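You operate a simulated robot arm through the tools that you are given. There is no shell and no other tool. Be economical: measure what you need, move in short steps, check, and stop when the job is done.

You are at the controls of a simulated robot arm. One attempt, no reset.

Task
Roll glue on the white board and lay the plywood base on it.
Fine: it is water-based practice glue; load the roller on the glue tray and put it back; the base is in the blue drawer, shut that again; fingers off the wet glue.

The check looks at the end state, three seconds after you hand in, the way a careful person would. Anything else that was tipped, shoved, dropped, spilled or broken makes it a failure.

Robot
A 6-joint arm with a two-finger parallel gripper, fixed in place. Base frame: the origin is at the foot of the arm, x ahead of it, y to its left, z up. Units: mm, rad, N and s.
Its first joint turns from -2.897 to 2.897 rad. Payload 4.1 kg.
The TCP is the grasp point between the finger pads, 23 mm short of the fingertips. In the tool frame z runs along the fingers and y along their closing line. Largest opening 94 mm; finger width 38, thickness 10; the body of the gripper, 54 by 96 mm, starts 39 mm behind the TCP.
Orientation is that of the tool frame in the base frame, as a unit quaternion [x, y, z, w]. With the fingers straight down and closing along the base's y, the tool's x points along the base's -x, its y along +y and its z along -z.

Tools
- The arm moves only by the tool play_rows. Its argument "motion" is a list that holds one entry, the list of rows, each a list of 7 numbers: the gripper command, from -1 (shut) to 1 (fully open), values between in proportion, then the shift along the tool's x, y, z in units of 20 mm (1.0 is 20 mm), then the turn, a rotation vector about the tool's x, y, z in units of 5 degrees (1.0 is 5 degrees). In form: [[[gripper, tx, ty, tz, wx, wy, wz], ...]]. A call has 1 to 10 rows; each row shifts and turns the commanded pose from where the row before left it, along the tool's axes as they then stand. A call with a number of a shift or a turn outside -1 to 1 is refused whole. A row lasts 0.2 s, in which the tool goes at most 50 mm and 0.15 rad; a call with a longer step from one row to the next is refused whole, and so is a gripper value outside its range. A pose out of reach is approached as far as the arm can. The call stops where the force on the tool passes 40 N (or 10 N more than at its start, if that is more) or the arm is blocked; 0.2 s more then pass. The fingers move at their own pace (about 45 mm/s each) and stop on an object; they squeeze with about 43 N. The grip force told is the motor's: it shows also when the fingers shut on nothing. Time passes only in rows, and 0.2 s behind the last, so rows that do not move let the fingers close. The reply holds the time, the measured pose of the TCP, the force on the tool along the base axes, the opening and the grip force, in the units named above and with some noise, and new pictures: "views" is both (left out), scene, wrist or none.
- Cameras (640 x 400 px; columns grow to the right, rows downward): "scene" is fixed at [51, 501.1, 1437.2]; the picture's right is [-0.72, -0.70, 0.00], its down [-0.39, 0.41, -0.82] and it looks along [0.58, -0.59, -0.57] (base axes); focal length 333 px, centre (320, 200). "wrist" rides on the gripper at [86, 16, -75] in the tool frame; the picture's right is [-0.18, 0.98, 0.00], its down [-0.58, -0.11, -0.81] and it looks along [-0.79, -0.15, 0.59] (tool axes); focal length 243 px, centre (320, 200). There is no depth. A picture from a camera that has moved, and an enlarged one, comes with that camera's place and axes in the base frame and with its lens.
- move_column(by): slides the trunk up (or, below 0, down) by that many mm; the arm rides with it, the base frame stays. It gives what a move gives, with no picture.
- close_up(camera, box): a new picture of the part [left, top, right, bottom] of that camera's present view, enlarged. No time passes.
- finish_job(): hands the job in; it is judged then, once.

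Go step by step. Nothing tells you positions but the pictures and the camera data: compare them with the known pose of the tool, close in by small moves and look again before you grip or let go. The budget is 120 turns and 200 pictures, counting those below and the enlarged ones. Unless the task says otherwise, let go and move clear before handing in, and close with one line.

The tools are called after "Call:" by a JSON object that holds its "op" and its "data". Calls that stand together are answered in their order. play_rows: Moves the arm, as the interface text tells. Its arguments: {"type":"object","properties":{"motion":{"type":"array","items":{"type":"array","items":{"type":"array","items":{"type":"number"}}}},"views":{"type":"string","enum":["both","scene","wrist","none"]}},"required":["motion"]} The other tools are called the same way: move_column (by) slides the trunk up or down; close_up (camera, box) takes an enlarged picture of a part of a camera's view; finish_job () hands the job in.

At the start:

```text
time: 0.0
tcp_pos: [353.9, 136.1, 1240.7]
tool_rot: [0.0, 1.0, -0.001, 0.001]
ft_force: [-0.2, 0.4, -0.3]
gripper_width: 93.8
gripper_force: 0.0
trunk travel left (down, up): [-475.0, 115.0]
```

scene: 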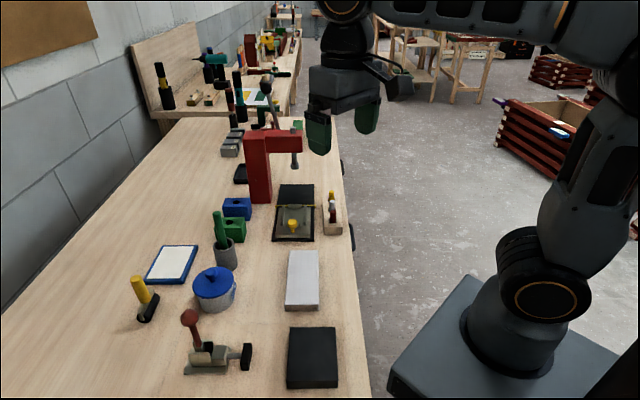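
wrist: 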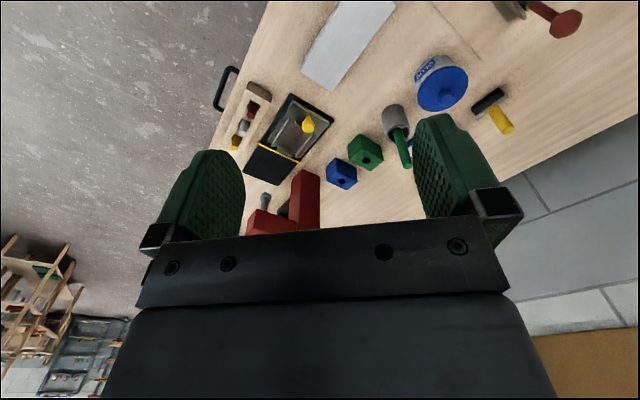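

I see a bench with a pale slab, a blue-rimmed tray, a roller, a pot and several other items. I'll enlarge parts of the view to identify them before moving.

Call:
{"op": "close_up", "data": {"camera": "scene", "box": [220, 160, 380, 260]}}

Call:
{"op": "close_up", "data": {"camera": "scene", "box": [110, 200, 360, 400]}}

Call:
{"op": "close_up", "data": {"camera": "wrist", "box": [200, 0, 600, 240]}}

```text
4.00 times, centred on (300, 210) of scene
camera zoom: at [51.0, 501.1, 1437.2], right [-0.72, -0.7, 0.0], down [-0.39, 0.41, -0.82], along [0.58, -0.59, -0.57], focal length 1332 px, centre (400, 160)
```

zoom: 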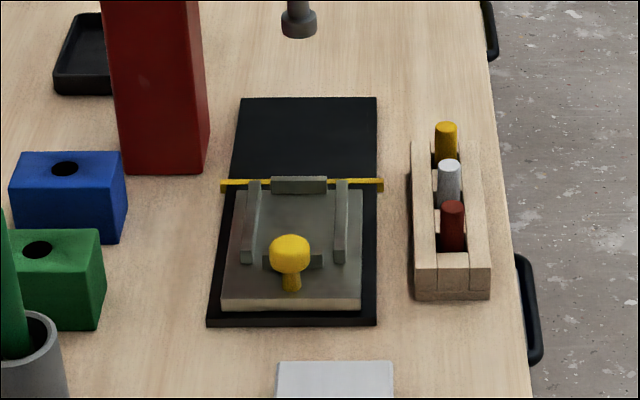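

```text
2.00 times, centred on (235, 300) of scene
camera zoom: at [51.0, 501.1, 1437.2], right [-0.72, -0.7, 0.0], down [-0.39, 0.41, -0.82], along [0.58, -0.59, -0.57], focal length 666 px, centre (490, 0)
```

zoom: 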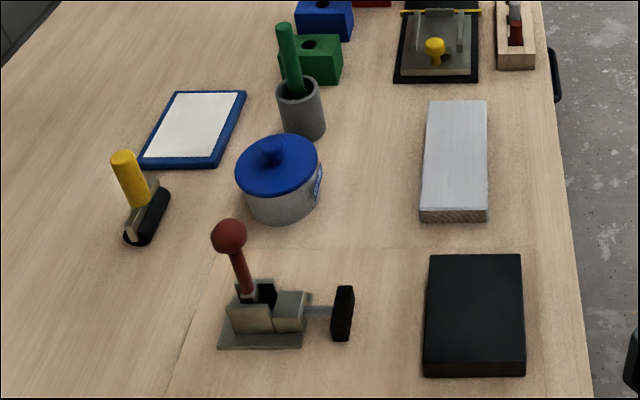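

```text
1.60 times, centred on (400, 120) of wrist
camera zoom: at [267.3, 151.4, 1314.7], right [0.18, 0.98, 0.0], down [0.58, -0.11, 0.81], along [0.79, -0.15, -0.59], focal length 388 px, centre (192, 328)
```

zoom: 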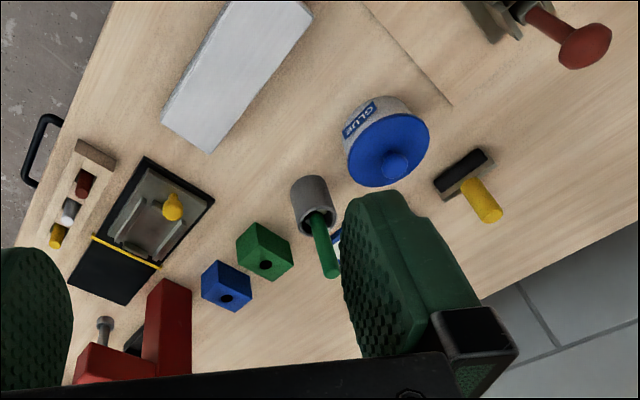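

The stated table height and the two camera rays don't agree: triangulating puts the surface higher than 686. I'll lower the trunk a little and look again to measure it.

Call:
{"op": "move_column", "data": {"by": -120}}

```text
time: 1.5
tcp_pos: [354.7, 136.2, 1120.1]
tool_rot: [0.0, 1.0, 0.0, 0.0]
ft_force: [-0.5, 0.4, 0.0]
gripper_width: 94.2
gripper_force: 0.0
trunk travel left (down, up): [-355.0, 235.0]
```

Call:
{"op": "close_up", "data": {"camera": "wrist", "box": [0, 0, 640, 400]}}

Call:
{"op": "close_up", "data": {"camera": "scene", "box": [0, 0, 640, 400]}}

```text
1.00 times, centred on (320, 200) of wrist
camera zoom: at [267.3, 151.3, 1194.7], right [0.18, 0.98, 0.0], down [0.58, -0.11, 0.81], along [0.79, -0.15, -0.59], focal length 243 px, centre (320, 200)
```

zoom: 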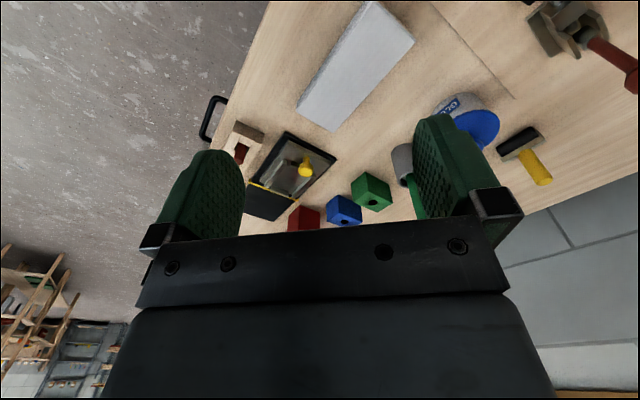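

```text
1.00 times, centred on (320, 200) of scene
camera zoom: at [51.0, 501.1, 1437.2], right [-0.72, -0.7, 0.0], down [-0.39, 0.41, -0.82], along [0.58, -0.59, -0.57], focal length 333 px, centre (320, 200)
```

zoom: 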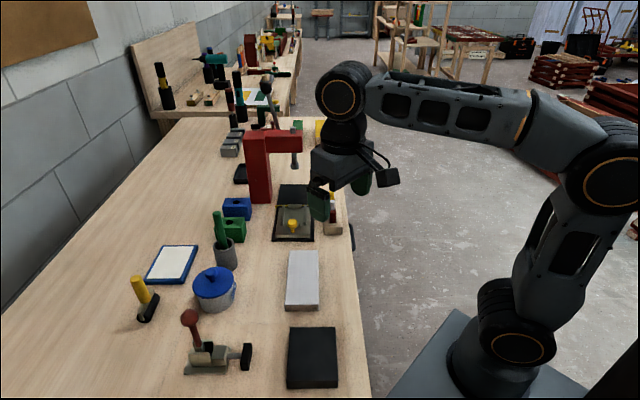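

The surface actually measures about z = 845–860. Next I'll move over to the aisle side of the bench and turn the camera to look at the drawer fronts.

Call:
{"op": "play_rows", "data": {"motion": [[[1, 0, -1, 0.6, 0, 0, 0], [1, 0, -1, 0.6, 0, 0, 0], [1, 0, -1, 0.6, 0, 0, 0], [1, 0, -1, 0.6, 0, 0, 0], [1, 0, -1, 0.6, 0, 0, 0], [1, 0, -1, 0.6, 0, 0, 0], [1, 0, -1, 0.6, 0, 0, 0], [1, 0, -1, 0.6, 0, 0, 0], [1, 0, -1, 0.6, 0, 0, 0], [1, 0, -1, 0.6, 0, 0, 0]]], "views": "none"}}

Call:
{"op": "play_rows", "data": {"motion": [[[1, 0, -1, 0, 0, 0, 0], [1, 0, -1, 0, 0, 0, 0], [1, 0, -1, 0, 0, 0, 0], [1, 0, -1, 0, 0, 0, 0], [1, 0, -1, 0, 0, 0, 0], [1, 0, 0, 0, 0, 0, -1], [1, 0, 0, 0, 0, 0, -1], [1, 0, 0, 0, 0, 0, -1], [1, 0, 0, 0, 0, 0, -1], [1, 0, 0, 0, 0, 0, -1]]], "views": "none"}}

Call:
{"op": "play_rows", "data": {"motion": [[[1, 0, 0, 0.5, 0, 0, -1], [1, 0, 0, 0.5, 0, 0, -1], [1, 0, 0, 0.5, 0, 0, -1], [1, 0, 0, 0.5, 0, 0, -1]]], "views": "both"}}

```text
time: 3.7
tcp_pos: [354.8, -66.9, 1000.6]
tool_rot: [0.0, 1.0, 0.0, 0.0]
ft_force: [0.1, -0.1, -0.4]
gripper_width: 94.0
gripper_force: 0.0
trunk travel left (down, up): [-355.0, 235.0]
```

```text
time: 5.9
tcp_pos: [354.3, -162.9, 999.4]
tool_rot: [-0.217, 0.976, 0.0, 0.0]
ft_force: [0.9, 0.2, -0.8]
gripper_width: 94.1
gripper_force: 0.1
trunk travel left (down, up): [-355.0, 235.0]
```

```text
time: 6.9
tcp_pos: [354.1, -163.3, 959.2]
tool_rot: [-0.384, 0.923, 0.0, 0.0]
ft_force: [0.9, 0.7, 0.6]
gripper_width: 93.9
gripper_force: 0.0
trunk travel left (down, up): [-355.0, 235.0]
camera wrist: at [280.5, -213.6, 1034.0], right [-0.57, 0.82, 0.0], down [0.49, 0.34, 0.81], along [0.66, 0.46, -0.59], focal length 243 px, centre (320, 200)
```

scene: 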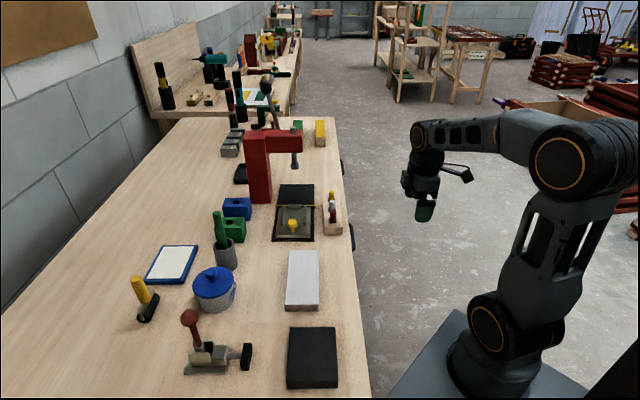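
wrist: 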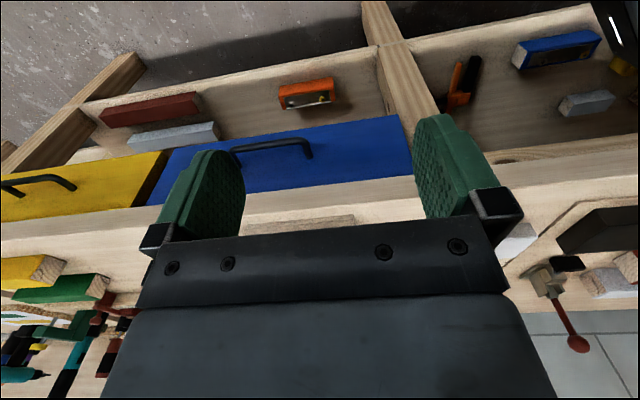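

I see the blue drawer's front with a bail handle, next to a yellow drawer. I triangulate the bar at about (533, -132, 748), so I'll take an enlarged look at the handle.

Call:
{"op": "close_up", "data": {"camera": "wrist", "box": [120, 80, 440, 280]}}

```text
2.00 times, centred on (280, 180) of wrist
camera zoom: at [280.5, -213.6, 1034.0], right [-0.57, 0.82, 0.0], down [0.49, 0.34, 0.81], along [0.66, 0.46, -0.59], focal length 485 px, centre (400, 240)
```

zoom: 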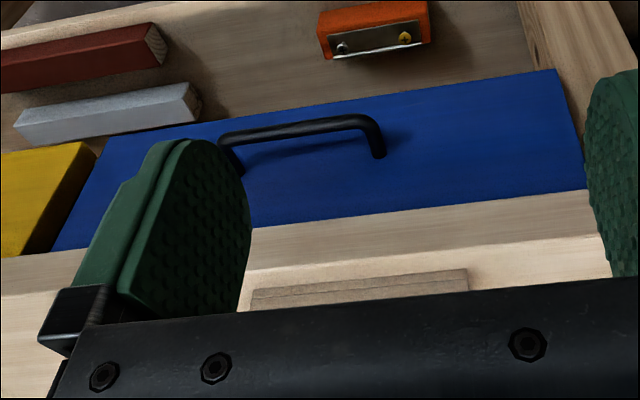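

Bar centre is about (531, -136, 747), 33 mm off the front and running along (0.7, -0.7). I'll yaw the tool +90° so it closes across the bar, then tilt it horizontal toward the drawer.

Call:
{"op": "play_rows", "data": {"motion": [[[1, 0, 0, 0, 0, 0, 1], [1, 0, 0, 0, 0, 0, 1], [1, 0, 0, 0, 0, 0, 1], [1, 0, 0, 0, 0, 0, 1], [1, 0, 0, 0, 0, 0, 1], [1, 0, 0, 0, 0, 0, 1], [1, 0, 0, 0, 0, 0, 1], [1, 0, 0, 0, 0, 0, 1], [1, 0, 0, 0, 0, 0, 1]]], "views": "none"}}

Call:
{"op": "play_rows", "data": {"motion": [[[1, 0, 0, 0, 0, 0, 1], [1, 0, 0, 0, 0, 0, 1], [1, 0, 0, 0, 0, 0, 1], [1, 0, 0, 0, 0, 0, 1], [1, 0, 0, 0, 0, 0, 1], [1, 0, 0, 0, 0, 0, 1], [1, 0, 0, 0, 0, 0, 1], [1, 0, 0, 0, 0, 0, 1], [1, 0, 0, 0, 0, 0, 1]]], "views": "none"}}

Call:
{"op": "play_rows", "data": {"motion": [[[1, -0.5, 0, 0, -1, 0, 0], [1, -0.5, 0, 0, -1, 0, 0], [1, -0.5, 0, 0, -1, 0, 0], [1, -0.5, 0, 0, -1, 0, 0], [1, -0.5, 0, 0, -1, 0, 0], [1, -0.5, 0, 0, -1, 0, 0], [1, -0.5, 0, 0, -1, 0, 0], [1, -0.5, 0, 0, -1, 0, 0], [1, -0.5, 0, 0, -1, 0, 0]]], "views": "both"}}

```text
time: 8.9
tcp_pos: [355.7, -163.6, 960.5]
tool_rot: [0.0, 1.0, -0.001, 0.0]
ft_force: [0.1, -1.0, -0.6]
gripper_width: 94.0
gripper_force: 0.1
trunk travel left (down, up): [-355.0, 235.0]
```

```text
time: 10.9
tcp_pos: [354.0, -165.2, 961.1]
tool_rot: [0.384, 0.923, 0.0, 0.0]
ft_force: [-0.2, 0.2, 0.0]
gripper_width: 94.0
gripper_force: 0.0
trunk travel left (down, up): [-355.0, 235.0]
```

```text
time: 12.9
tcp_pos: [417.6, -226.2, 960.2]
tool_rot: [0.354, 0.853, 0.355, 0.146]
ft_force: [-0.1, 0.8, -0.9]
gripper_width: 94.0
gripper_force: 0.0
trunk travel left (down, up): [-355.0, 235.0]
camera wrist: at [326.5, -196.3, 1024.4], right [0.62, 0.36, 0.7], down [-0.05, -0.87, 0.49], along [0.78, -0.34, -0.52], focal length 243 px, centre (320, 200)
```

scene: 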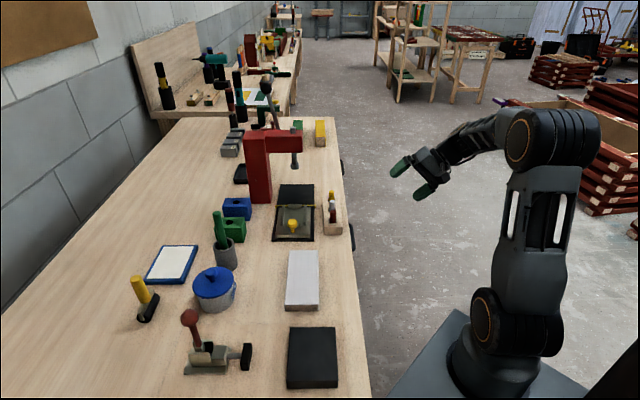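
wrist: 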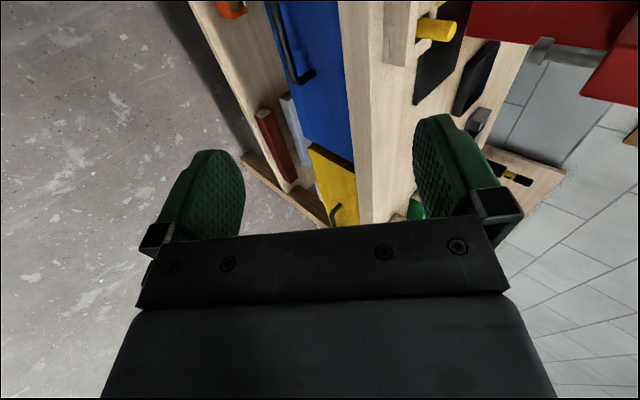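

Orientation is going as planned. I'll finish the tilt, then lower the trunk to handle height.

Call:
{"op": "play_rows", "data": {"motion": [[[1, 0, 0, 0, -1, 0, 0], [1, 0, 0, 0, -1, 0, 0], [1, 0, 0, 0, -1, 0, 0], [1, 0, 0, 0, -1, 0, 0], [1, 0, 0, 0, -1, 0, 0], [1, 0, 0, 0, -1, 0, 0], [1, 0, 0, 0, -1, 0, 0], [1, 0, 0, 0, -1, 0, 0], [1, -0.5, 0, 0, -1, 0, 0], [1, -0.4, 0, 0, 0, 0, 0]]], "views": "none"}}

Call:
{"op": "move_column", "data": {"by": -200}}

Call:
{"op": "play_rows", "data": {"motion": [[[0.2, 0, 0, 1, 0, 0, 0], [0.2, 0, 0, 1, 0, 0, 0], [0.2, 0, 0, 0.5, 0, 0, 0]]], "views": "both"}}

```text
time: 15.1
tcp_pos: [429.5, -240.7, 960.5]
tool_rot: [0.271, 0.653, 0.653, 0.271]
ft_force: [0.9, -0.7, -0.6]
gripper_width: 93.9
gripper_force: 0.1
trunk travel left (down, up): [-355.0, 235.0]
```

```text
time: 17.3
tcp_pos: [431.0, -239.5, 758.7]
tool_rot: [0.27, 0.654, 0.654, 0.269]
ft_force: [0.2, 0.7, 0.1]
gripper_width: 94.2
gripper_force: 0.0
trunk travel left (down, up): [-155.0, 435.0]
```

```text
time: 18.1
tcp_pos: [465.7, -203.3, 758.2]
tool_rot: [0.27, 0.654, 0.653, 0.271]
ft_force: [0.7, 0.3, -0.3]
gripper_width: 56.5
gripper_force: 0.1
trunk travel left (down, up): [-155.0, 435.0]
camera wrist: at [351.8, -196.2, 775.1], right [0.13, -0.13, 0.98], down [-0.16, -0.98, -0.11], along [0.98, -0.14, -0.15], focal length 243 px, centre (320, 200)
```

scene: 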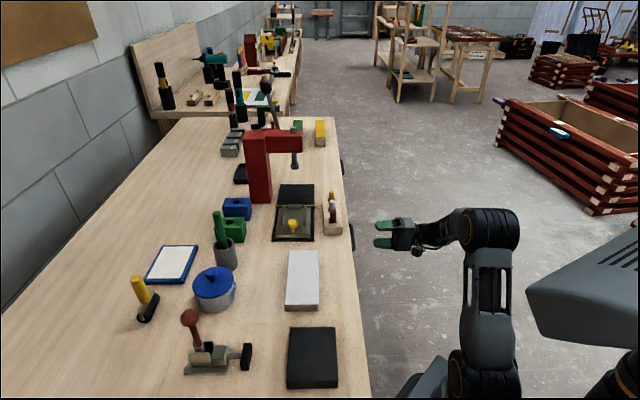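
wrist: 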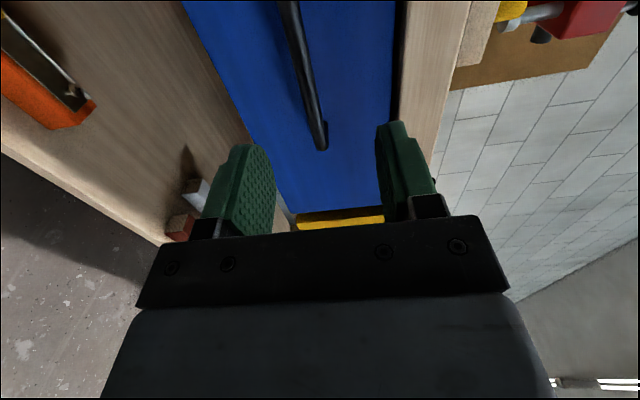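

The predicted handle pixel matches the picture. I'll drop 11 mm, advance 88 mm and grip the bar.

Call:
{"op": "play_rows", "data": {"motion": [[[0.2, 0, -0.55, 0, 0, 0, 0], [0.2, 0, 0, 1, 0, 0, 0], [0.2, 0, 0, 1, 0, 0, 0], [0.2, 0, 0, 1, 0, 0, 0], [0.2, 0, 0, 1, 0, 0, 0], [0.2, 0, 0, 0.4, 0, 0, 0], [0.2, 0, 0, 0, 0, 0, 0]]], "views": "both"}}

```text
time: 19.7
tcp_pos: [528.4, -141.5, 748.0]
tool_rot: [0.271, 0.653, 0.654, 0.27]
ft_force: [-0.6, -0.7, -0.8]
gripper_width: 56.4
gripper_force: 0.0
trunk travel left (down, up): [-155.0, 435.0]
camera wrist: at [413.9, -134.3, 764.3], right [0.13, -0.13, 0.98], down [-0.16, -0.98, -0.11], along [0.98, -0.14, -0.15], focal length 243 px, centre (320, 200)
```

scene: 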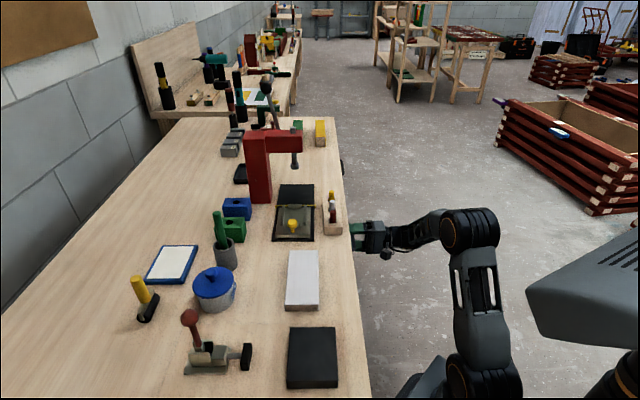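
wrist: 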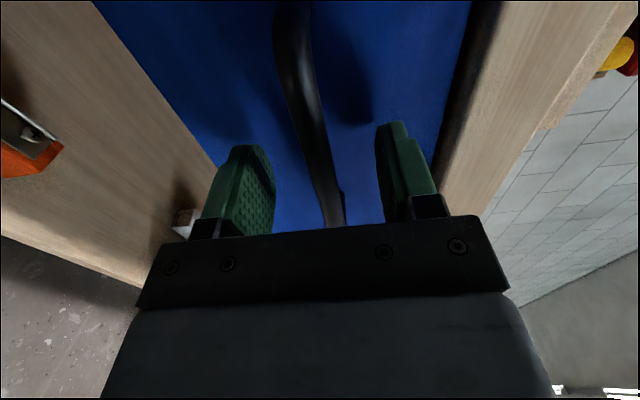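

Bar is between the fingers; I'll close.

Call:
{"op": "play_rows", "data": {"motion": [[[-1, 0, 0, 0, 0, 0, 0], [-1, 0, 0, 0, 0, 0, 0], [-1, 0, 0, 0, 0, 0, 0], [-1, 0, 0, 0, 0, 0, 0], [-1, 0, 0, 0, 0, 0, 0]]], "views": "none"}}

Call:
{"op": "play_rows", "data": {"motion": [[[-1, 0, 0, -0.5, 0, 0, 0], [-1, 0, 0, -0.7, 0, 0, 0], [-1, 0, 0, -0.7, 0, 0, 0], [-1, 0, 0, -0.7, 0, 0, 0], [-1, 0, 0, -0.7, 0, 0, 0]]], "views": "both"}}

```text
time: 20.9
tcp_pos: [528.3, -142.2, 749.4]
tool_rot: [0.27, 0.653, 0.654, 0.271]
ft_force: [3.6, -1.4, 17.6]
gripper_width: 11.9
gripper_force: 44.8
trunk travel left (down, up): [-155.0, 435.0]
```

```text
time: 22.1
tcp_pos: [481.5, -189.3, 750.0]
tool_rot: [0.27, 0.652, 0.654, 0.273]
ft_force: [8.1, -7.4, 26.4]
gripper_width: 11.8
gripper_force: 44.8
trunk travel left (down, up): [-155.0, 435.0]
camera wrist: at [366.7, -181.2, 765.7], right [0.13, -0.13, 0.98], down [-0.16, -0.98, -0.11], along [0.98, -0.14, -0.15], focal length 243 px, centre (320, 200)
```

scene: 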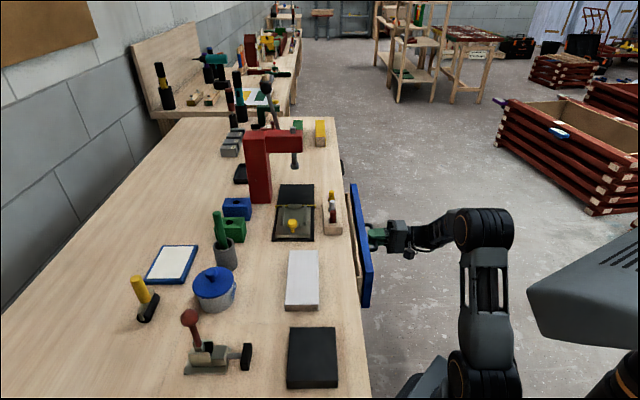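
wrist: 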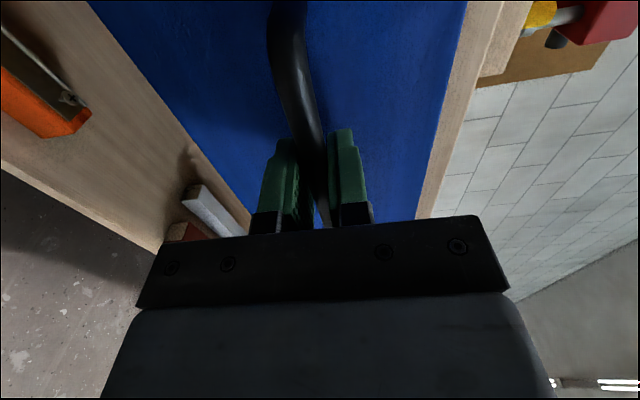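

The drawer slides out. I'll ease down 2 mm to drop the vertical load and keep pulling.

Call:
{"op": "play_rows", "data": {"motion": [[[-1, 0, -0.1, -0.6, 0, 0, 0], [-1, 0, 0, -0.7, 0, 0, 0], [-1, 0, 0, -0.7, 0, 0, 0], [-1, 0, 0, -0.7, 0, 0, 0], [-1, 0, 0, -0.7, 0, 0, 0], [-1, 0, 0, -0.7, 0, 0, 0], [-1, 0, 0, -0.7, 0, 0, 0]]], "views": "scene"}}

```text
time: 23.0
tcp_pos: [447.9, -223.7, 750.6]
tool_rot: [0.269, 0.651, 0.655, 0.273]
ft_force: [-7.9, 6.2, 12.3]
gripper_width: 11.9
gripper_force: 44.6
trunk travel left (down, up): [-155.0, 435.0]
stopped in row 4: the force on the tool passed its limit (the readings are from after the stop); the commanded pose is now the measured one
```

scene: 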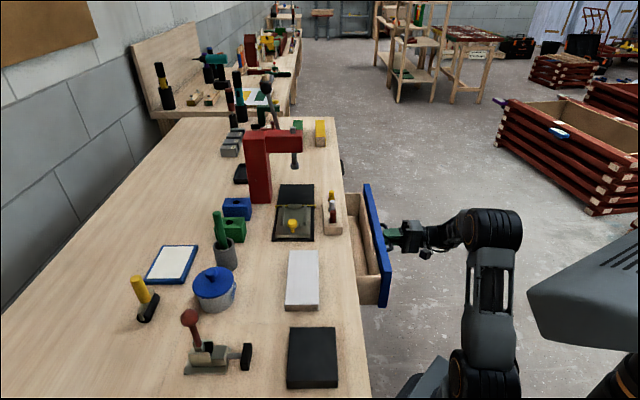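

It opened about 115 mm and then the force tripped. I'll try a slower pull to see whether that's the end stop.

Call:
{"op": "play_rows", "data": {"motion": [[[-1, 0, -0.05, -0.25, 0, 0, 0], [-1, 0, 0, -0.25, 0, 0, 0], [-1, 0, 0, -0.25, 0, 0, 0], [-1, 0, 0, -0.25, 0, 0, 0], [-1, 0, 0, -0.25, 0, 0, 0], [-1, 0, 0, -0.25, 0, 0, 0]]], "views": "scene"}}

Call:
{"op": "close_up", "data": {"camera": "scene", "box": [300, 160, 460, 320]}}

```text
time: 24.6
tcp_pos: [426.2, -243.5, 749.3]
tool_rot: [0.268, 0.65, 0.656, 0.274]
ft_force: [-5.4, 5.4, 14.6]
gripper_width: 11.7
gripper_force: 45.3
trunk travel left (down, up): [-155.0, 435.0]
stopped in row 6: the force on the tool passed its limit (the readings are from after the stop); the commanded pose is now the measured one
```

scene: 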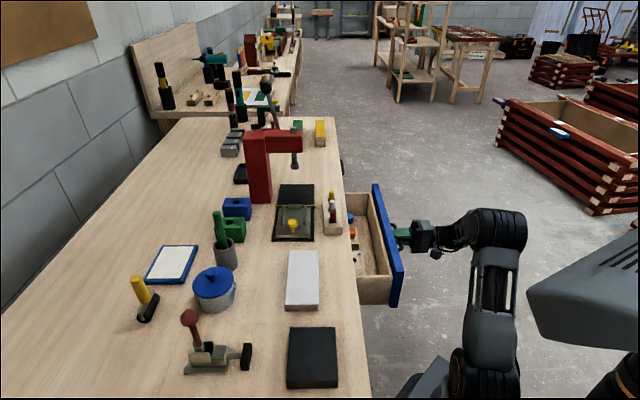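

```text
2.50 times, centred on (380, 240) of scene
camera zoom: at [51.0, 501.1, 1437.2], right [-0.72, -0.7, 0.0], down [-0.39, 0.41, -0.82], along [0.58, -0.59, -0.57], focal length 833 px, centre (170, 100)
```

zoom: 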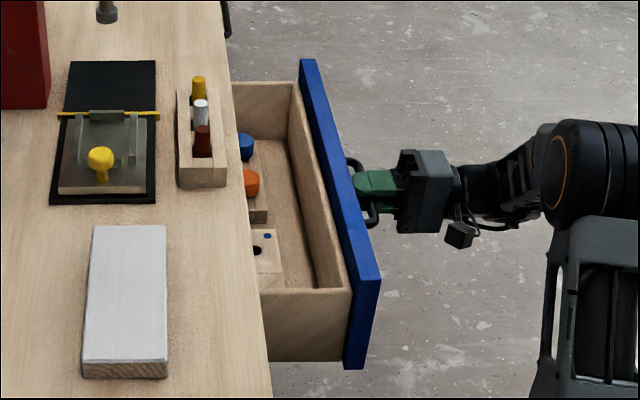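

It isn't at the end stop yet: 144 mm open, and I can see a plate with a hole plus a block with coloured knobs inside. I'll pull it further, gently.

Call:
{"op": "play_rows", "data": {"motion": [[[-1, 0, 0, -0.25, 0, 0, 0], [-1, 0, 0, -0.25, 0, 0, 0], [-1, 0, 0, -0.25, 0, 0, 0], [-1, 0, 0, -0.25, 0, 0, 0], [-1, 0, 0, -0.25, 0, 0, 0], [-1, 0, 0, -0.2, 0, 0, 0], [-1, 0, 0, -0.2, 0, 0, 0], [-1, 0, 0, -0.2, 0, 0, 0], [-1, 0, 0, -0.2, 0, 0, 0], [-1, 0, 0, -0.2, 0, 0, 0]]], "views": "none"}}

Call:
{"op": "close_up", "data": {"camera": "scene", "box": [300, 160, 460, 320]}}

```text
time: 26.8
tcp_pos: [395.3, -275.8, 749.4]
tool_rot: [0.268, 0.651, 0.655, 0.274]
ft_force: [-0.4, 3.3, 29.5]
gripper_width: 11.7
gripper_force: 44.8
trunk travel left (down, up): [-155.0, 435.0]
```

```text
2.50 times, centred on (380, 240) of scene
camera zoom: at [51.0, 501.1, 1437.2], right [-0.72, -0.7, 0.0], down [-0.39, 0.41, -0.82], along [0.58, -0.59, -0.57], focal length 833 px, centre (170, 100)
```

zoom: 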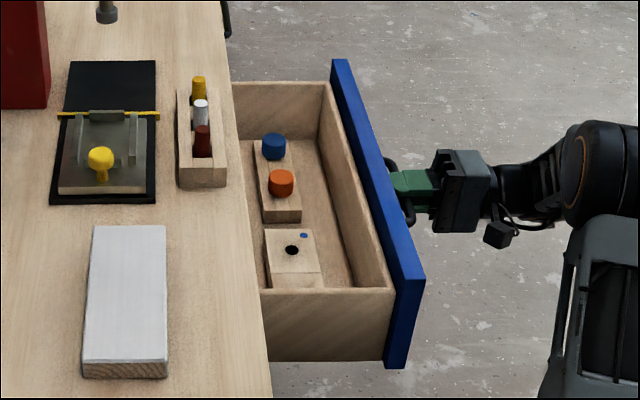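

Both contents are now in view: a plain plate with a hole, and a block with knobs. I'll release, back off, rise and turn the tool down to look in from above.

Call:
{"op": "play_rows", "data": {"motion": [[[0.2, 0, 0, 0, 0, 0, 0], [0.2, 0, 0, 0, 0, 0, 0], [0.2, 0, 0, 0, 0, 0, 0], [0.2, 0, 0, 0, 0, 0, 0], [0.2, 0, 0, -1, 0, 0, 0], [0.2, 0, 0, -1, 0, 0, 0], [0.2, 0, 0, -1, 0, 0, 0]]], "views": "none"}}

Call:
{"op": "move_column", "data": {"by": 220}}

Call:
{"op": "play_rows", "data": {"motion": [[[1, 0, 0, 0, 1, 0, 0], [1, 0, 0, 0, 1, 0, 0], [1, 0, 0, 0, 1, 0, 0], [1, 0, 0, 0, 1, 0, 0], [1, 0, 0, 0, 1, 0, 0], [1, 0, 0, 0, 1, 0, 0], [1, 0, 0, 0, 1, 0, 0], [1, 0, 0, 0, 1, 0, 0], [1, 0, 0, 0, 1, 0, 0]]], "views": "none"}}

Call:
{"op": "play_rows", "data": {"motion": [[[1, 0, 0, 0, 1, 0, 0], [1, 0, 0, 0, 1, 0, 0], [1, 0, 0, 0, 1, 0, 0], [1, 0, 0, 0, 1, 0, 0], [1, 0, 0, 0, 1, 0, 0], [1, 0, 0, 0, 1, 0, 0], [1, 0, 0, 0, 1, 0, 0], [1, 0, 0, 0, 1, 0, 0], [1, 0, 0, 0, 1, 0, 0]]], "views": "both"}}

```text
time: 28.4
tcp_pos: [353.8, -319.5, 748.2]
tool_rot: [0.268, 0.651, 0.655, 0.274]
ft_force: [-0.6, 0.4, -1.2]
gripper_width: 56.7
gripper_force: 0.1
trunk travel left (down, up): [-155.0, 435.0]
```

```text
time: 30.7
tcp_pos: [353.0, -318.7, 966.3]
tool_rot: [0.269, 0.651, 0.655, 0.273]
ft_force: [0.3, -0.6, 0.5]
gripper_width: 56.4
gripper_force: 0.0
trunk travel left (down, up): [-375.0, 215.0]
```

```text
time: 32.7
tcp_pos: [352.2, -318.4, 967.7]
tool_rot: [0.353, 0.852, 0.355, 0.15]
ft_force: [0.5, 0.1, 1.0]
gripper_width: 93.9
gripper_force: 0.1
trunk travel left (down, up): [-375.0, 215.0]
```

```text
time: 34.7
tcp_pos: [353.1, -318.7, 968.3]
tool_rot: [0.384, 0.923, 0.002, 0.004]
ft_force: [0.5, -0.2, 0.6]
gripper_width: 94.1
gripper_force: 0.1
trunk travel left (down, up): [-375.0, 215.0]
camera wrist: at [302.5, -246.5, 1042.4], right [0.83, 0.56, 0.01], down [0.33, -0.49, 0.81], along [0.46, -0.67, -0.59], focal length 243 px, centre (320, 200)
```

scene: 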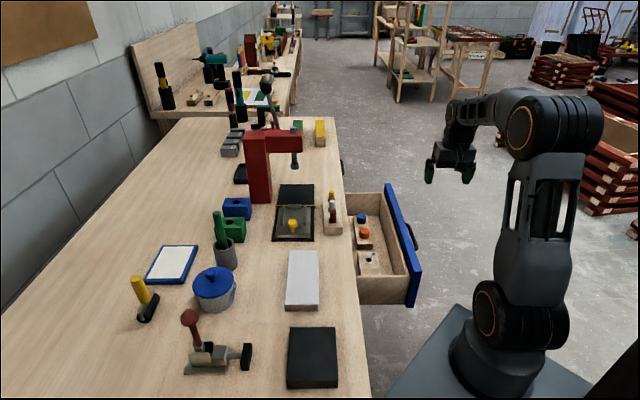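
wrist: 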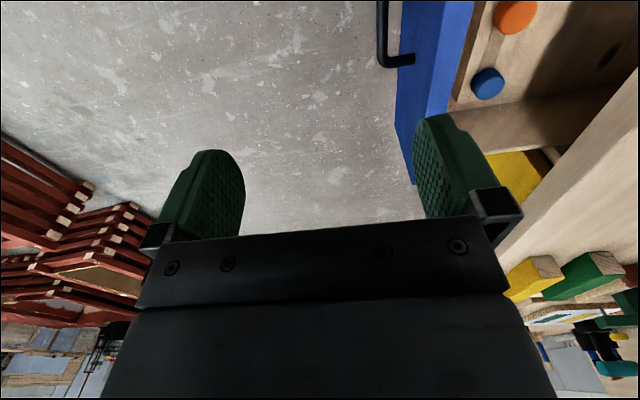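

The plate is out of this view, so I'll shift to look straight into the drawer.

Call:
{"op": "play_rows", "data": {"motion": [[[1, 0.82, 0.95, 0, 0, 0, 0], [1, 0.82, 0.95, 0, 0, 0, 0], [1, 0.82, 0.95, 0, 0, 0, 0], [1, 0.82, 0.95, 0, 0, 0, 0], [1, 0.82, 0.95, 0, 0, 0, 0], [1, 0.82, 0.95, 0, 0, 0, 0], [1, 0.82, 0.95, 0, 0, 0, 0], [1, 0.82, 0.95, 0, 0, 0, 0], [1, 0.82, 0.95, 0, 0, 0, 0], [1, 0.82, 0.95, 0, 0, 0, 0]]], "views": "wrist"}}

```text
time: 36.9
tcp_pos: [371.5, -68.3, 967.5]
tool_rot: [0.385, 0.923, 0.002, 0.004]
ft_force: [-0.1, -0.8, 0.3]
gripper_width: 93.7
gripper_force: 0.2
trunk travel left (down, up): [-375.0, 215.0]
camera wrist: at [320.7, 3.0, 1042.4], right [0.83, 0.56, 0.01], down [0.33, -0.49, 0.81], along [0.46, -0.67, -0.59], focal length 243 px, centre (320, 200)
```

wrist: 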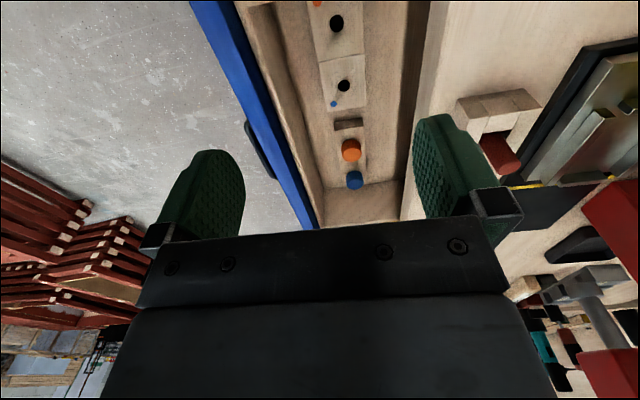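

There are several items in the drawer. I'll back the camera up for a fuller view.

Call:
{"op": "play_rows", "data": {"motion": [[[1, 1, 0.3, 0, 0, 0, 0], [1, 1, 0.3, 0, 0, 0, 0], [1, 1, 0.3, 0, 0, 0, 0], [1, 1, 0.3, 0, 0, 0, 0], [1, 1, 0.3, 0, 0, 0, 0]]], "views": "none"}}

Call:
{"op": "close_up", "data": {"camera": "wrist", "box": [200, 0, 480, 200]}}

```text
time: 38.1
tcp_pos: [322.8, 23.1, 969.4]
tool_rot: [0.383, 0.924, 0.003, 0.004]
ft_force: [0.0, -0.2, 0.0]
gripper_width: 94.0
gripper_force: 0.1
trunk travel left (down, up): [-375.0, 215.0]
```

```text
2.00 times, centred on (340, 100) of wrist
camera zoom: at [272.2, 95.3, 1043.2], right [0.83, 0.56, 0.01], down [0.33, -0.49, 0.81], along [0.46, -0.67, -0.59], focal length 485 px, centre (280, 400)
```

zoom: 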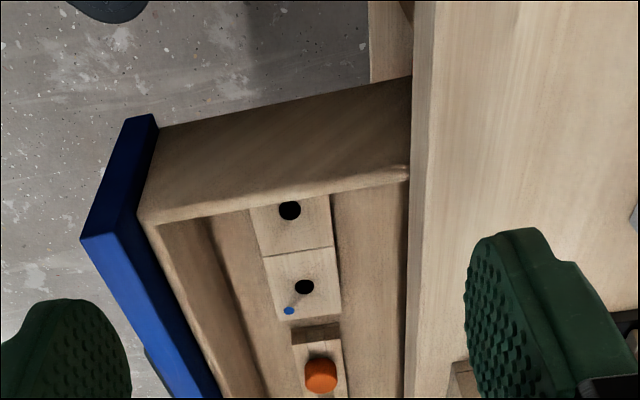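

Call:
{"op": "play_rows", "data": {"motion": [[[1, -1, -0.3, 0, 0, 0, 0], [1, -1, -0.3, 0, 0, 0, 0], [1, -0.5, 0, 0, 0, 0, 0]]], "views": "none"}}

Call:
{"op": "close_up", "data": {"camera": "wrist", "box": [240, 0, 440, 200]}}

```text
time: 38.9
tcp_pos: [349.8, -22.0, 968.6]
tool_rot: [0.384, 0.923, 0.002, 0.002]
ft_force: [0.9, 0.2, -0.5]
gripper_width: 93.9
gripper_force: 0.1
trunk travel left (down, up): [-375.0, 215.0]
```

```text
2.00 times, centred on (340, 100) of wrist
camera zoom: at [299.4, 50.8, 1042.5], right [0.83, 0.56, 0.01], down [0.33, -0.49, 0.81], along [0.46, -0.66, -0.59], focal length 485 px, centre (280, 400)
```

zoom: 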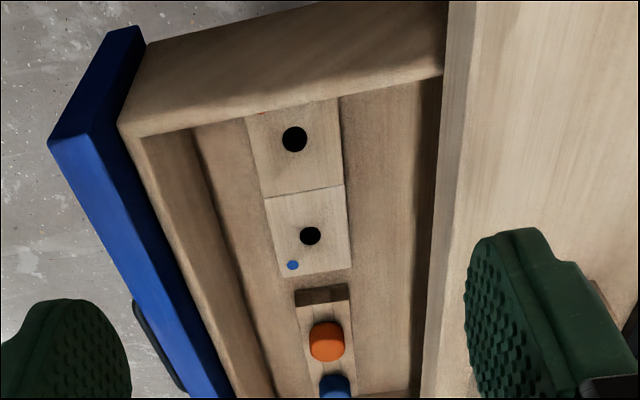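

The base is one 58 × 136 mm plate with two holes, centred near (435, -110) and aligned with the drawer. I'll do the glue first: raise, turn outward and look at the roller and tray.

Call:
{"op": "move_column", "data": {"by": 80}}

Call:
{"op": "play_rows", "data": {"motion": [[[1, 0, 0, 0, 0, 0, -1], [1, 0, 0, 0, 0, 0, -1], [1, 0, 0, 0, 0, 0, -1], [1, 0, 0, 0, 0, 0, -1], [1, 0, 0, 0, 0, 0, -1], [1, 0, 0, 0, 0, 0, -1], [1, 0, 0, 0, 0, 0, -1], [1, 0, 0, 0, 0, 0, -1], [1, 0, 0, 0, 0, 0, -1], [1, 0, 0, 0, 0, 0, -1]]], "views": "none"}}

Call:
{"op": "play_rows", "data": {"motion": [[[1, 0, 0, 0, 0, 0, -1], [1, 0, 0, 0, 0, 0, -1], [1, 0, 0, 0, 0, 0, -1], [1, 0, 0, 0, 0, 0, -1], [1, 0, 0, 0, 0, 0, -1], [1, 0, 0, 0, 0, 0, -1], [1, -0.97, 0.81, 0, 0, 0, 0], [1, -0.97, 0.81, 0, 0, 0, 0]]], "views": "none"}}

Call:
{"op": "play_rows", "data": {"motion": [[[1, -0.97, 0.81, 0, 0, 0, 0], [1, -0.97, 0.81, 0, 0, 0, 0], [1, -0.97, 0.81, 0, 0, 0, 0], [1, -0.97, 0.81, 0, 0, 0, 0], [1, -0.97, 0.81, 0, 0, 0, 0], [1, -0.97, 0.81, 0, 0, 0, 0], [1, -0.97, 0.81, 0, 0, 0, 0], [1, -0.97, 0.81, 0, 0, 0, 0], [1, -0.97, 0.81, 0, 0, 0, 0], [1, -0.97, 0.81, 0, 0, 0, 0]]], "views": "both"}}

```text
time: 40.1
tcp_pos: [351.3, -21.8, 1047.8]
tool_rot: [0.384, 0.923, 0.002, 0.003]
ft_force: [-0.1, -0.2, -0.6]
gripper_width: 94.1
gripper_force: 0.1
trunk travel left (down, up): [-455.0, 135.0]
```

```text
time: 42.3
tcp_pos: [349.5, -20.8, 1048.5]
tool_rot: [-0.044, 0.999, 0.002, 0.005]
ft_force: [-0.5, 0.7, 0.1]
gripper_width: 94.0
gripper_force: 0.2
trunk travel left (down, up): [-455.0, 135.0]
```

```text
time: 44.1
tcp_pos: [363.8, 28.6, 1048.2]
tool_rot: [-0.3, 0.954, -0.001, 0.005]
ft_force: [0.7, -0.5, -0.1]
gripper_width: 94.1
gripper_force: 0.1
trunk travel left (down, up): [-455.0, 135.0]
```

```text
time: 46.3
tcp_pos: [430.2, 271.5, 1048.5]
tool_rot: [-0.3, 0.954, 0.0, 0.003]
ft_force: [0.0, -0.2, -0.2]
gripper_width: 94.1
gripper_force: 0.0
trunk travel left (down, up): [-455.0, 135.0]
camera wrist: at [347.5, 235.1, 1123.1], right [-0.41, 0.91, 0.0], down [0.53, 0.24, 0.81], along [0.74, 0.33, -0.59], focal length 243 px, centre (320, 200)
```

scene: 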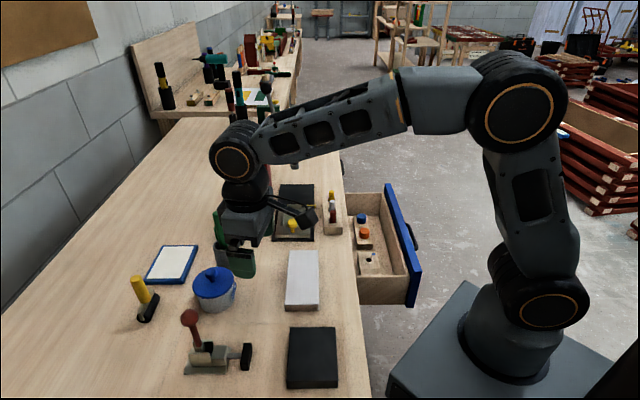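
wrist: 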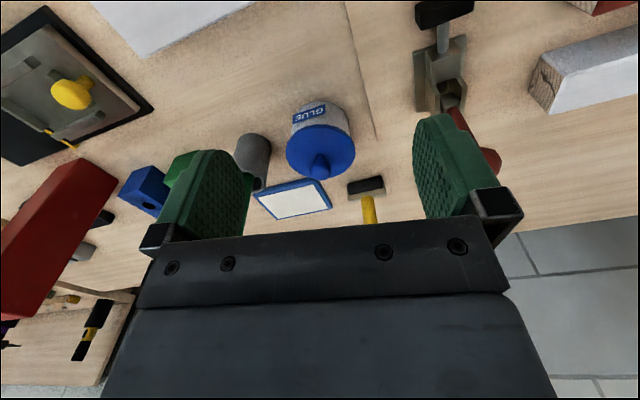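

Triangulated: roller at about (610, 438), glue tray at about (712, 339), table at about 848. I'll look closer at the roller.

Call:
{"op": "close_up", "data": {"camera": "scene", "box": [110, 230, 210, 330]}}

Call:
{"op": "close_up", "data": {"camera": "wrist", "box": [240, 90, 420, 240]}}

```text
4.00 times, centred on (160, 280) of scene
camera zoom: at [51.0, 501.1, 1437.2], right [-0.72, -0.7, 0.0], down [-0.39, 0.41, -0.82], along [0.58, -0.59, -0.57], focal length 1332 px, centre (960, -120)
```

zoom: 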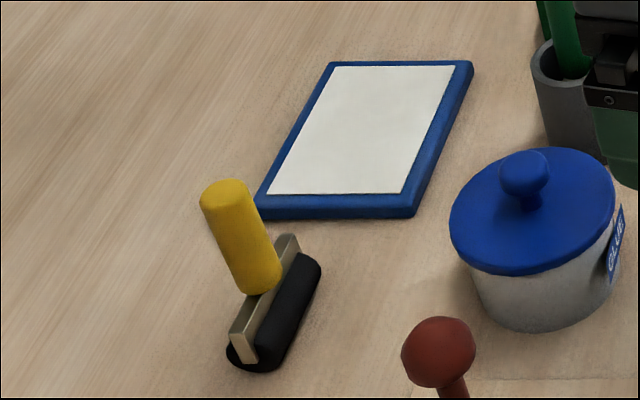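

```text
2.67 times, centred on (330, 165) of wrist
camera zoom: at [347.5, 235.1, 1123.1], right [-0.41, 0.91, 0.0], down [0.53, 0.24, 0.81], along [0.74, 0.33, -0.59], focal length 647 px, centre (293, 293)
```

zoom: 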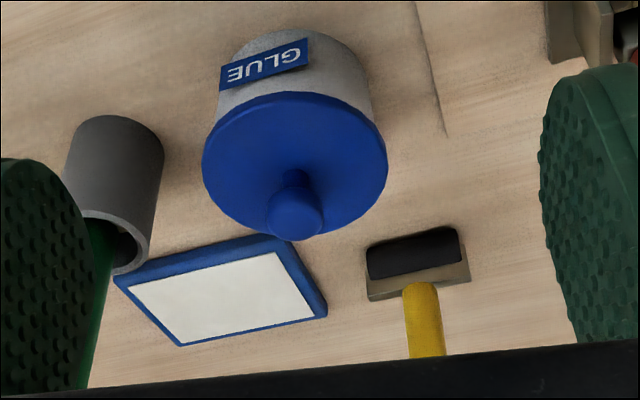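

The handle is a near-vertical, roughly 22 mm cylinder at about (605, 435), spanning z 888–960. I'll move above it and see whether the arm reaches with the tool pointing down.

Call:
{"op": "play_rows", "data": {"motion": [[[1, -1, 0.15, 0, 0, 0, 0], [1, -1, 0.15, 0, 0, 0, 0], [1, -1, 0.15, 0, 0, 0, 0], [1, -1, 0.15, 0, 0, 0, 0], [1, -1, 0.15, 0, 0, 0, 0], [1, -1, 0.15, 0, 0, 0, 0], [1, -1, 0.15, 0, 0, 0, 0]]], "views": "both"}}

```text
time: 47.9
tcp_pos: [534.5, 368.0, 1050.8]
tool_rot: [-0.3, 0.954, 0.0, 0.005]
ft_force: [0.0, 0.5, 0.8]
gripper_width: 93.8
gripper_force: 0.2
trunk travel left (down, up): [-455.0, 135.0]
camera wrist: at [451.6, 330.7, 1124.2], right [-0.41, 0.91, 0.0], down [0.53, 0.24, 0.81], along [0.74, 0.33, -0.58], focal length 243 px, centre (320, 200)
```

scene: 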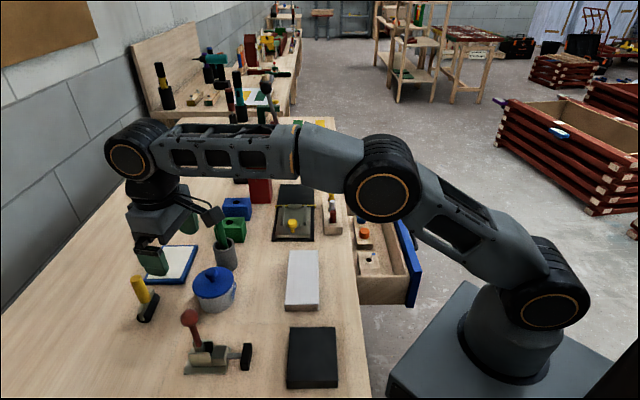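
wrist: 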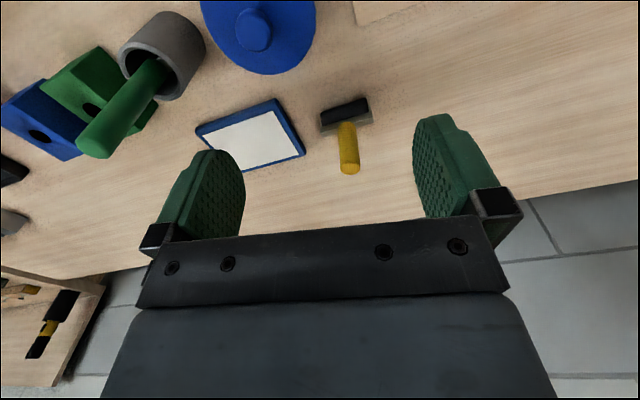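

Handle confirmed vertical at (604.5, 433), top at z 957. I'll move right above it.

Call:
{"op": "play_rows", "data": {"motion": [[[1, -0.94, 0.126, 0, 0, 0, 0], [1, -0.94, 0.126, 0, 0, 0, 0], [1, -0.94, 0.126, 0, 0, 0, 0], [1, -0.94, 0.126, 0, 0, 0, 0], [1, -0.94, 0.126, 0, 0, 0, 0], [1, 0, 0, 0, 0, 0, 0]]], "views": "both"}}

```text
time: 49.3
tcp_pos: [550.8, 386.9, 1043.5]
tool_rot: [-0.3, 0.954, -0.001, 0.004]
ft_force: [0.7, 0.1, -0.1]
gripper_width: 93.7
gripper_force: 0.1
out of reach, approached as far as the arm can: row 2, 3, 4, 5
trunk travel left (down, up): [-455.0, 135.0]
camera wrist: at [469.2, 349.5, 1117.2], right [-0.41, 0.91, 0.0], down [0.53, 0.24, 0.81], along [0.74, 0.33, -0.58], focal length 243 px, centre (320, 200)
```

scene: 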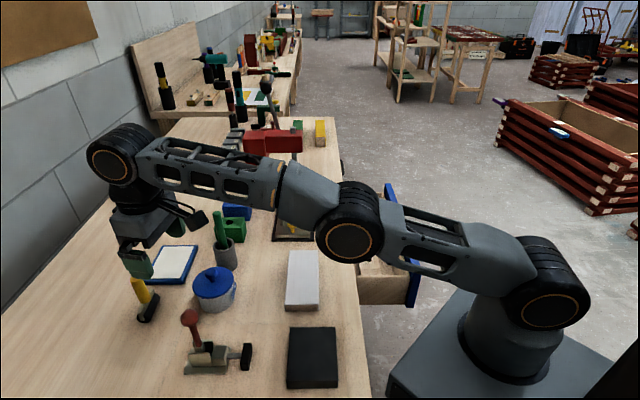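
wrist: 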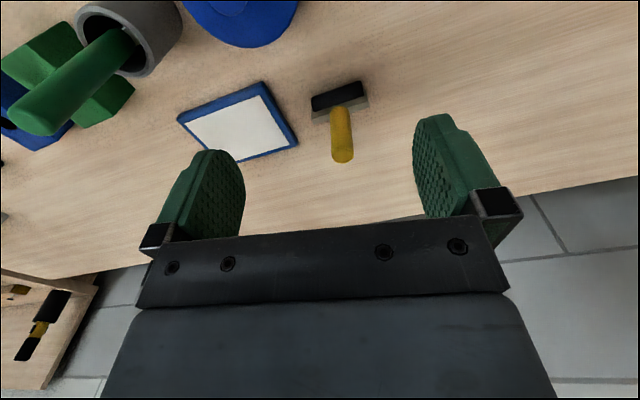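

Tool-down reach ends at about 673 mm here, and a tall brush (top about (557, 271, 1048)) stands on the direct line to the tray. I'll raise the trunk and approach with the tool yawed to -20° and tilted 35°, which gives more reach and keeps the forearm clear of the brush.

Call:
{"op": "move_column", "data": {"by": 130}}

Call:
{"op": "play_rows", "data": {"motion": [[[1, 1, 0, 0, 0, 0, 0], [1, 1, 0, 0, 0, 0, 0], [1, 1, 0, 0, 0, 0, 0], [1, 1, 0, 0, 0, 0, 0], [1, 1, 0, 0, 0, 0, 0]]], "views": "none"}}

Call:
{"op": "play_rows", "data": {"motion": [[[1, 0, 0, 0, 0, 0, 1], [1, 0, 0, 0, 0, 0, 1], [1, 0, 0, 0, 0, 0, 1], [1, 0, 0, 0, 0, 0, 1], [1, 0, 0, 0, 0, 0, 1], [1, 0, 0, 0, 0, 0, 1], [1, 0, 0, 0, 0, 0, 1], [1, 0, 0, 0, 0, 0, 1], [1, 0, 0, 0, 0, 0, 1], [1, 0, 0, 0, 0, 0, 1]]], "views": "none"}}

Call:
{"op": "play_rows", "data": {"motion": [[[1, 0, 0, 0, 0, 0, 1], [1, 0, 0, 0, 0, -1, 0], [1, 0, 0, 0, 0, -1, 0], [1, 0, 0, 0, 0, -1, 0], [1, 0, 0, 0, 0, -1, 0], [1, 0, 0, 0, 0, -1, 0], [1, 0, 0, 0, 0, -1, 0], [1, 0, 0, 0, 0, -1, 0]]], "views": "both"}}

```text
time: 50.9
tcp_pos: [549.6, 386.9, 1172.6]
tool_rot: [-0.299, 0.954, 0.0, 0.005]
ft_force: [-0.9, 0.9, 0.5]
gripper_width: 94.1
gripper_force: 0.1
trunk travel left (down, up): [-585.0, 5.0]
```

```text
time: 52.1
tcp_pos: [466.7, 328.3, 1172.0]
tool_rot: [-0.3, 0.954, 0.0, 0.005]
ft_force: [1.0, 0.0, 0.5]
gripper_width: 93.9
gripper_force: 0.0
trunk travel left (down, up): [-585.0, 5.0]
```

```text
time: 54.3
tcp_pos: [469.2, 328.9, 1171.9]
tool_rot: [0.132, 0.991, 0.002, 0.003]
ft_force: [-0.1, 0.1, -1.0]
gripper_width: 93.8
gripper_force: 0.1
trunk travel left (down, up): [-585.0, 5.0]
```

```text
time: 56.1
tcp_pos: [468.2, 329.8, 1171.4]
tool_rot: [0.167, 0.937, -0.052, 0.301]
ft_force: [1.0, 0.5, 0.2]
gripper_width: 94.0
gripper_force: 0.0
trunk travel left (down, up): [-585.0, 5.0]
camera wrist: at [366.3, 383.3, 1183.5], right [0.48, 0.87, 0.11], down [-0.03, -0.11, 0.99], along [0.88, -0.48, -0.02], focal length 243 px, centre (320, 200)
```

scene: 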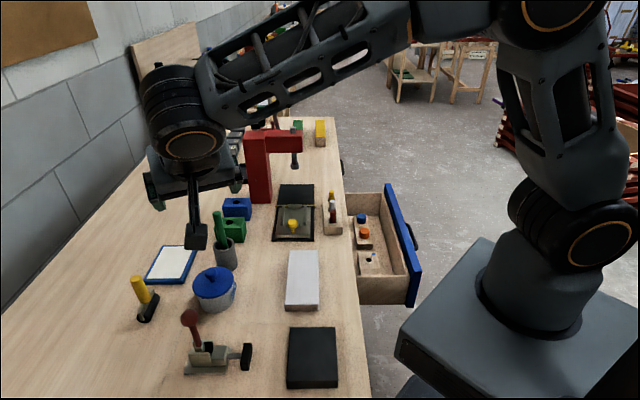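
wrist: 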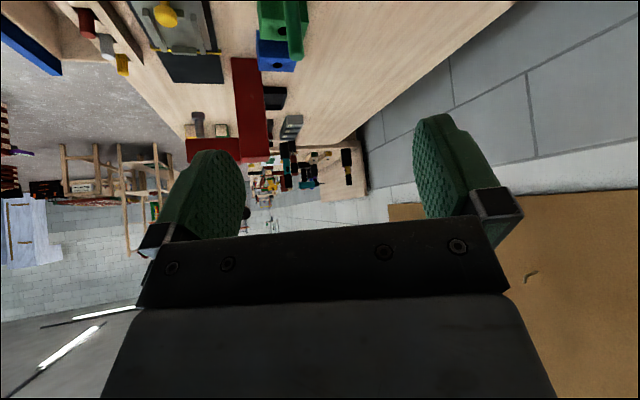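

Tool axes are as planned. I'll move to a point above the handle at z ≈ 1010.

Call:
{"op": "play_rows", "data": {"motion": [[[1, 0.094, 0.716, 0.925, 0, 0, 0], [1, 0.094, 0.716, 0.925, 0, 0, 0], [1, 0.094, 0.716, 0.925, 0, 0, 0], [1, 0.094, 0.716, 0.925, 0, 0, 0], [1, 0.094, 0.716, 0.925, 0, 0, 0], [1, 0.094, 0.716, 0.925, 0, 0, 0], [1, 0.094, 0.716, 0.925, 0, 0, 0], [1, 0.094, 0.716, 0.925, 0, 0, 0], [1, 0.094, 0.716, 0.925, 0, 0, 0], [1, 0.094, 0.716, 0.925, 0, 0, 0]]], "views": "both"}}

Call:
{"op": "close_up", "data": {"camera": "scene", "box": [80, 180, 260, 340]}}

```text
time: 58.3
tcp_pos: [604.0, 432.3, 1010.6]
tool_rot: [0.167, 0.938, -0.051, 0.3]
ft_force: [0.1, 0.0, 0.1]
gripper_width: 94.1
gripper_force: 0.1
trunk travel left (down, up): [-585.0, 5.0]
camera wrist: at [502.9, 486.5, 1021.4], right [0.48, 0.87, 0.11], down [-0.03, -0.11, 0.99], along [0.88, -0.48, -0.02], focal length 243 px, centre (320, 200)
```

scene: 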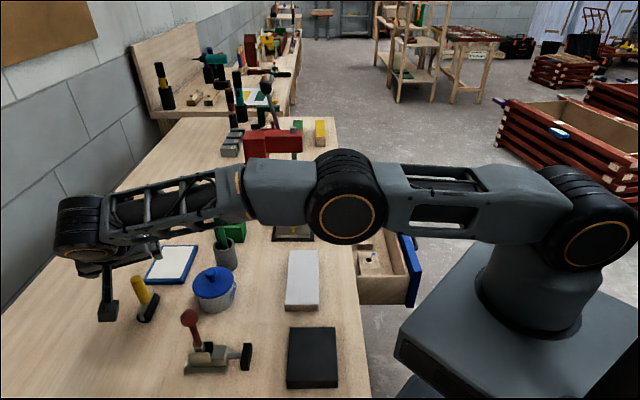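
wrist: 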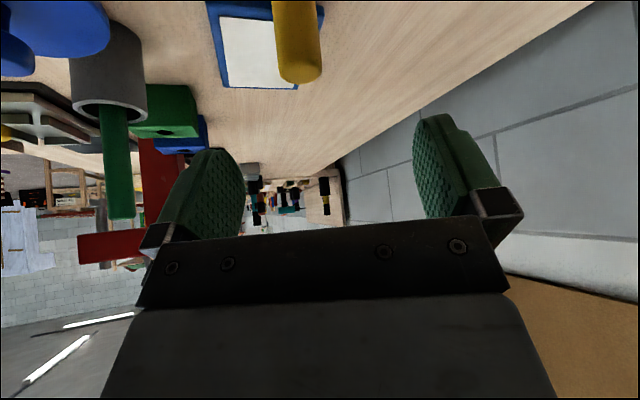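

```text
2.50 times, centred on (170, 260) of scene
camera zoom: at [51.0, 501.1, 1437.2], right [-0.72, -0.7, 0.0], down [-0.39, 0.41, -0.82], along [0.58, -0.59, -0.57], focal length 833 px, centre (695, 50)
```

zoom: 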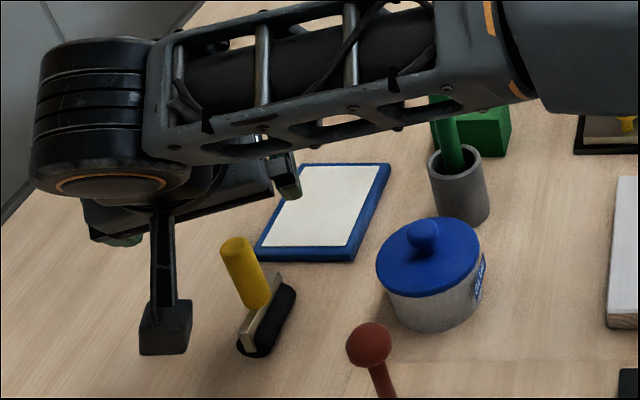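

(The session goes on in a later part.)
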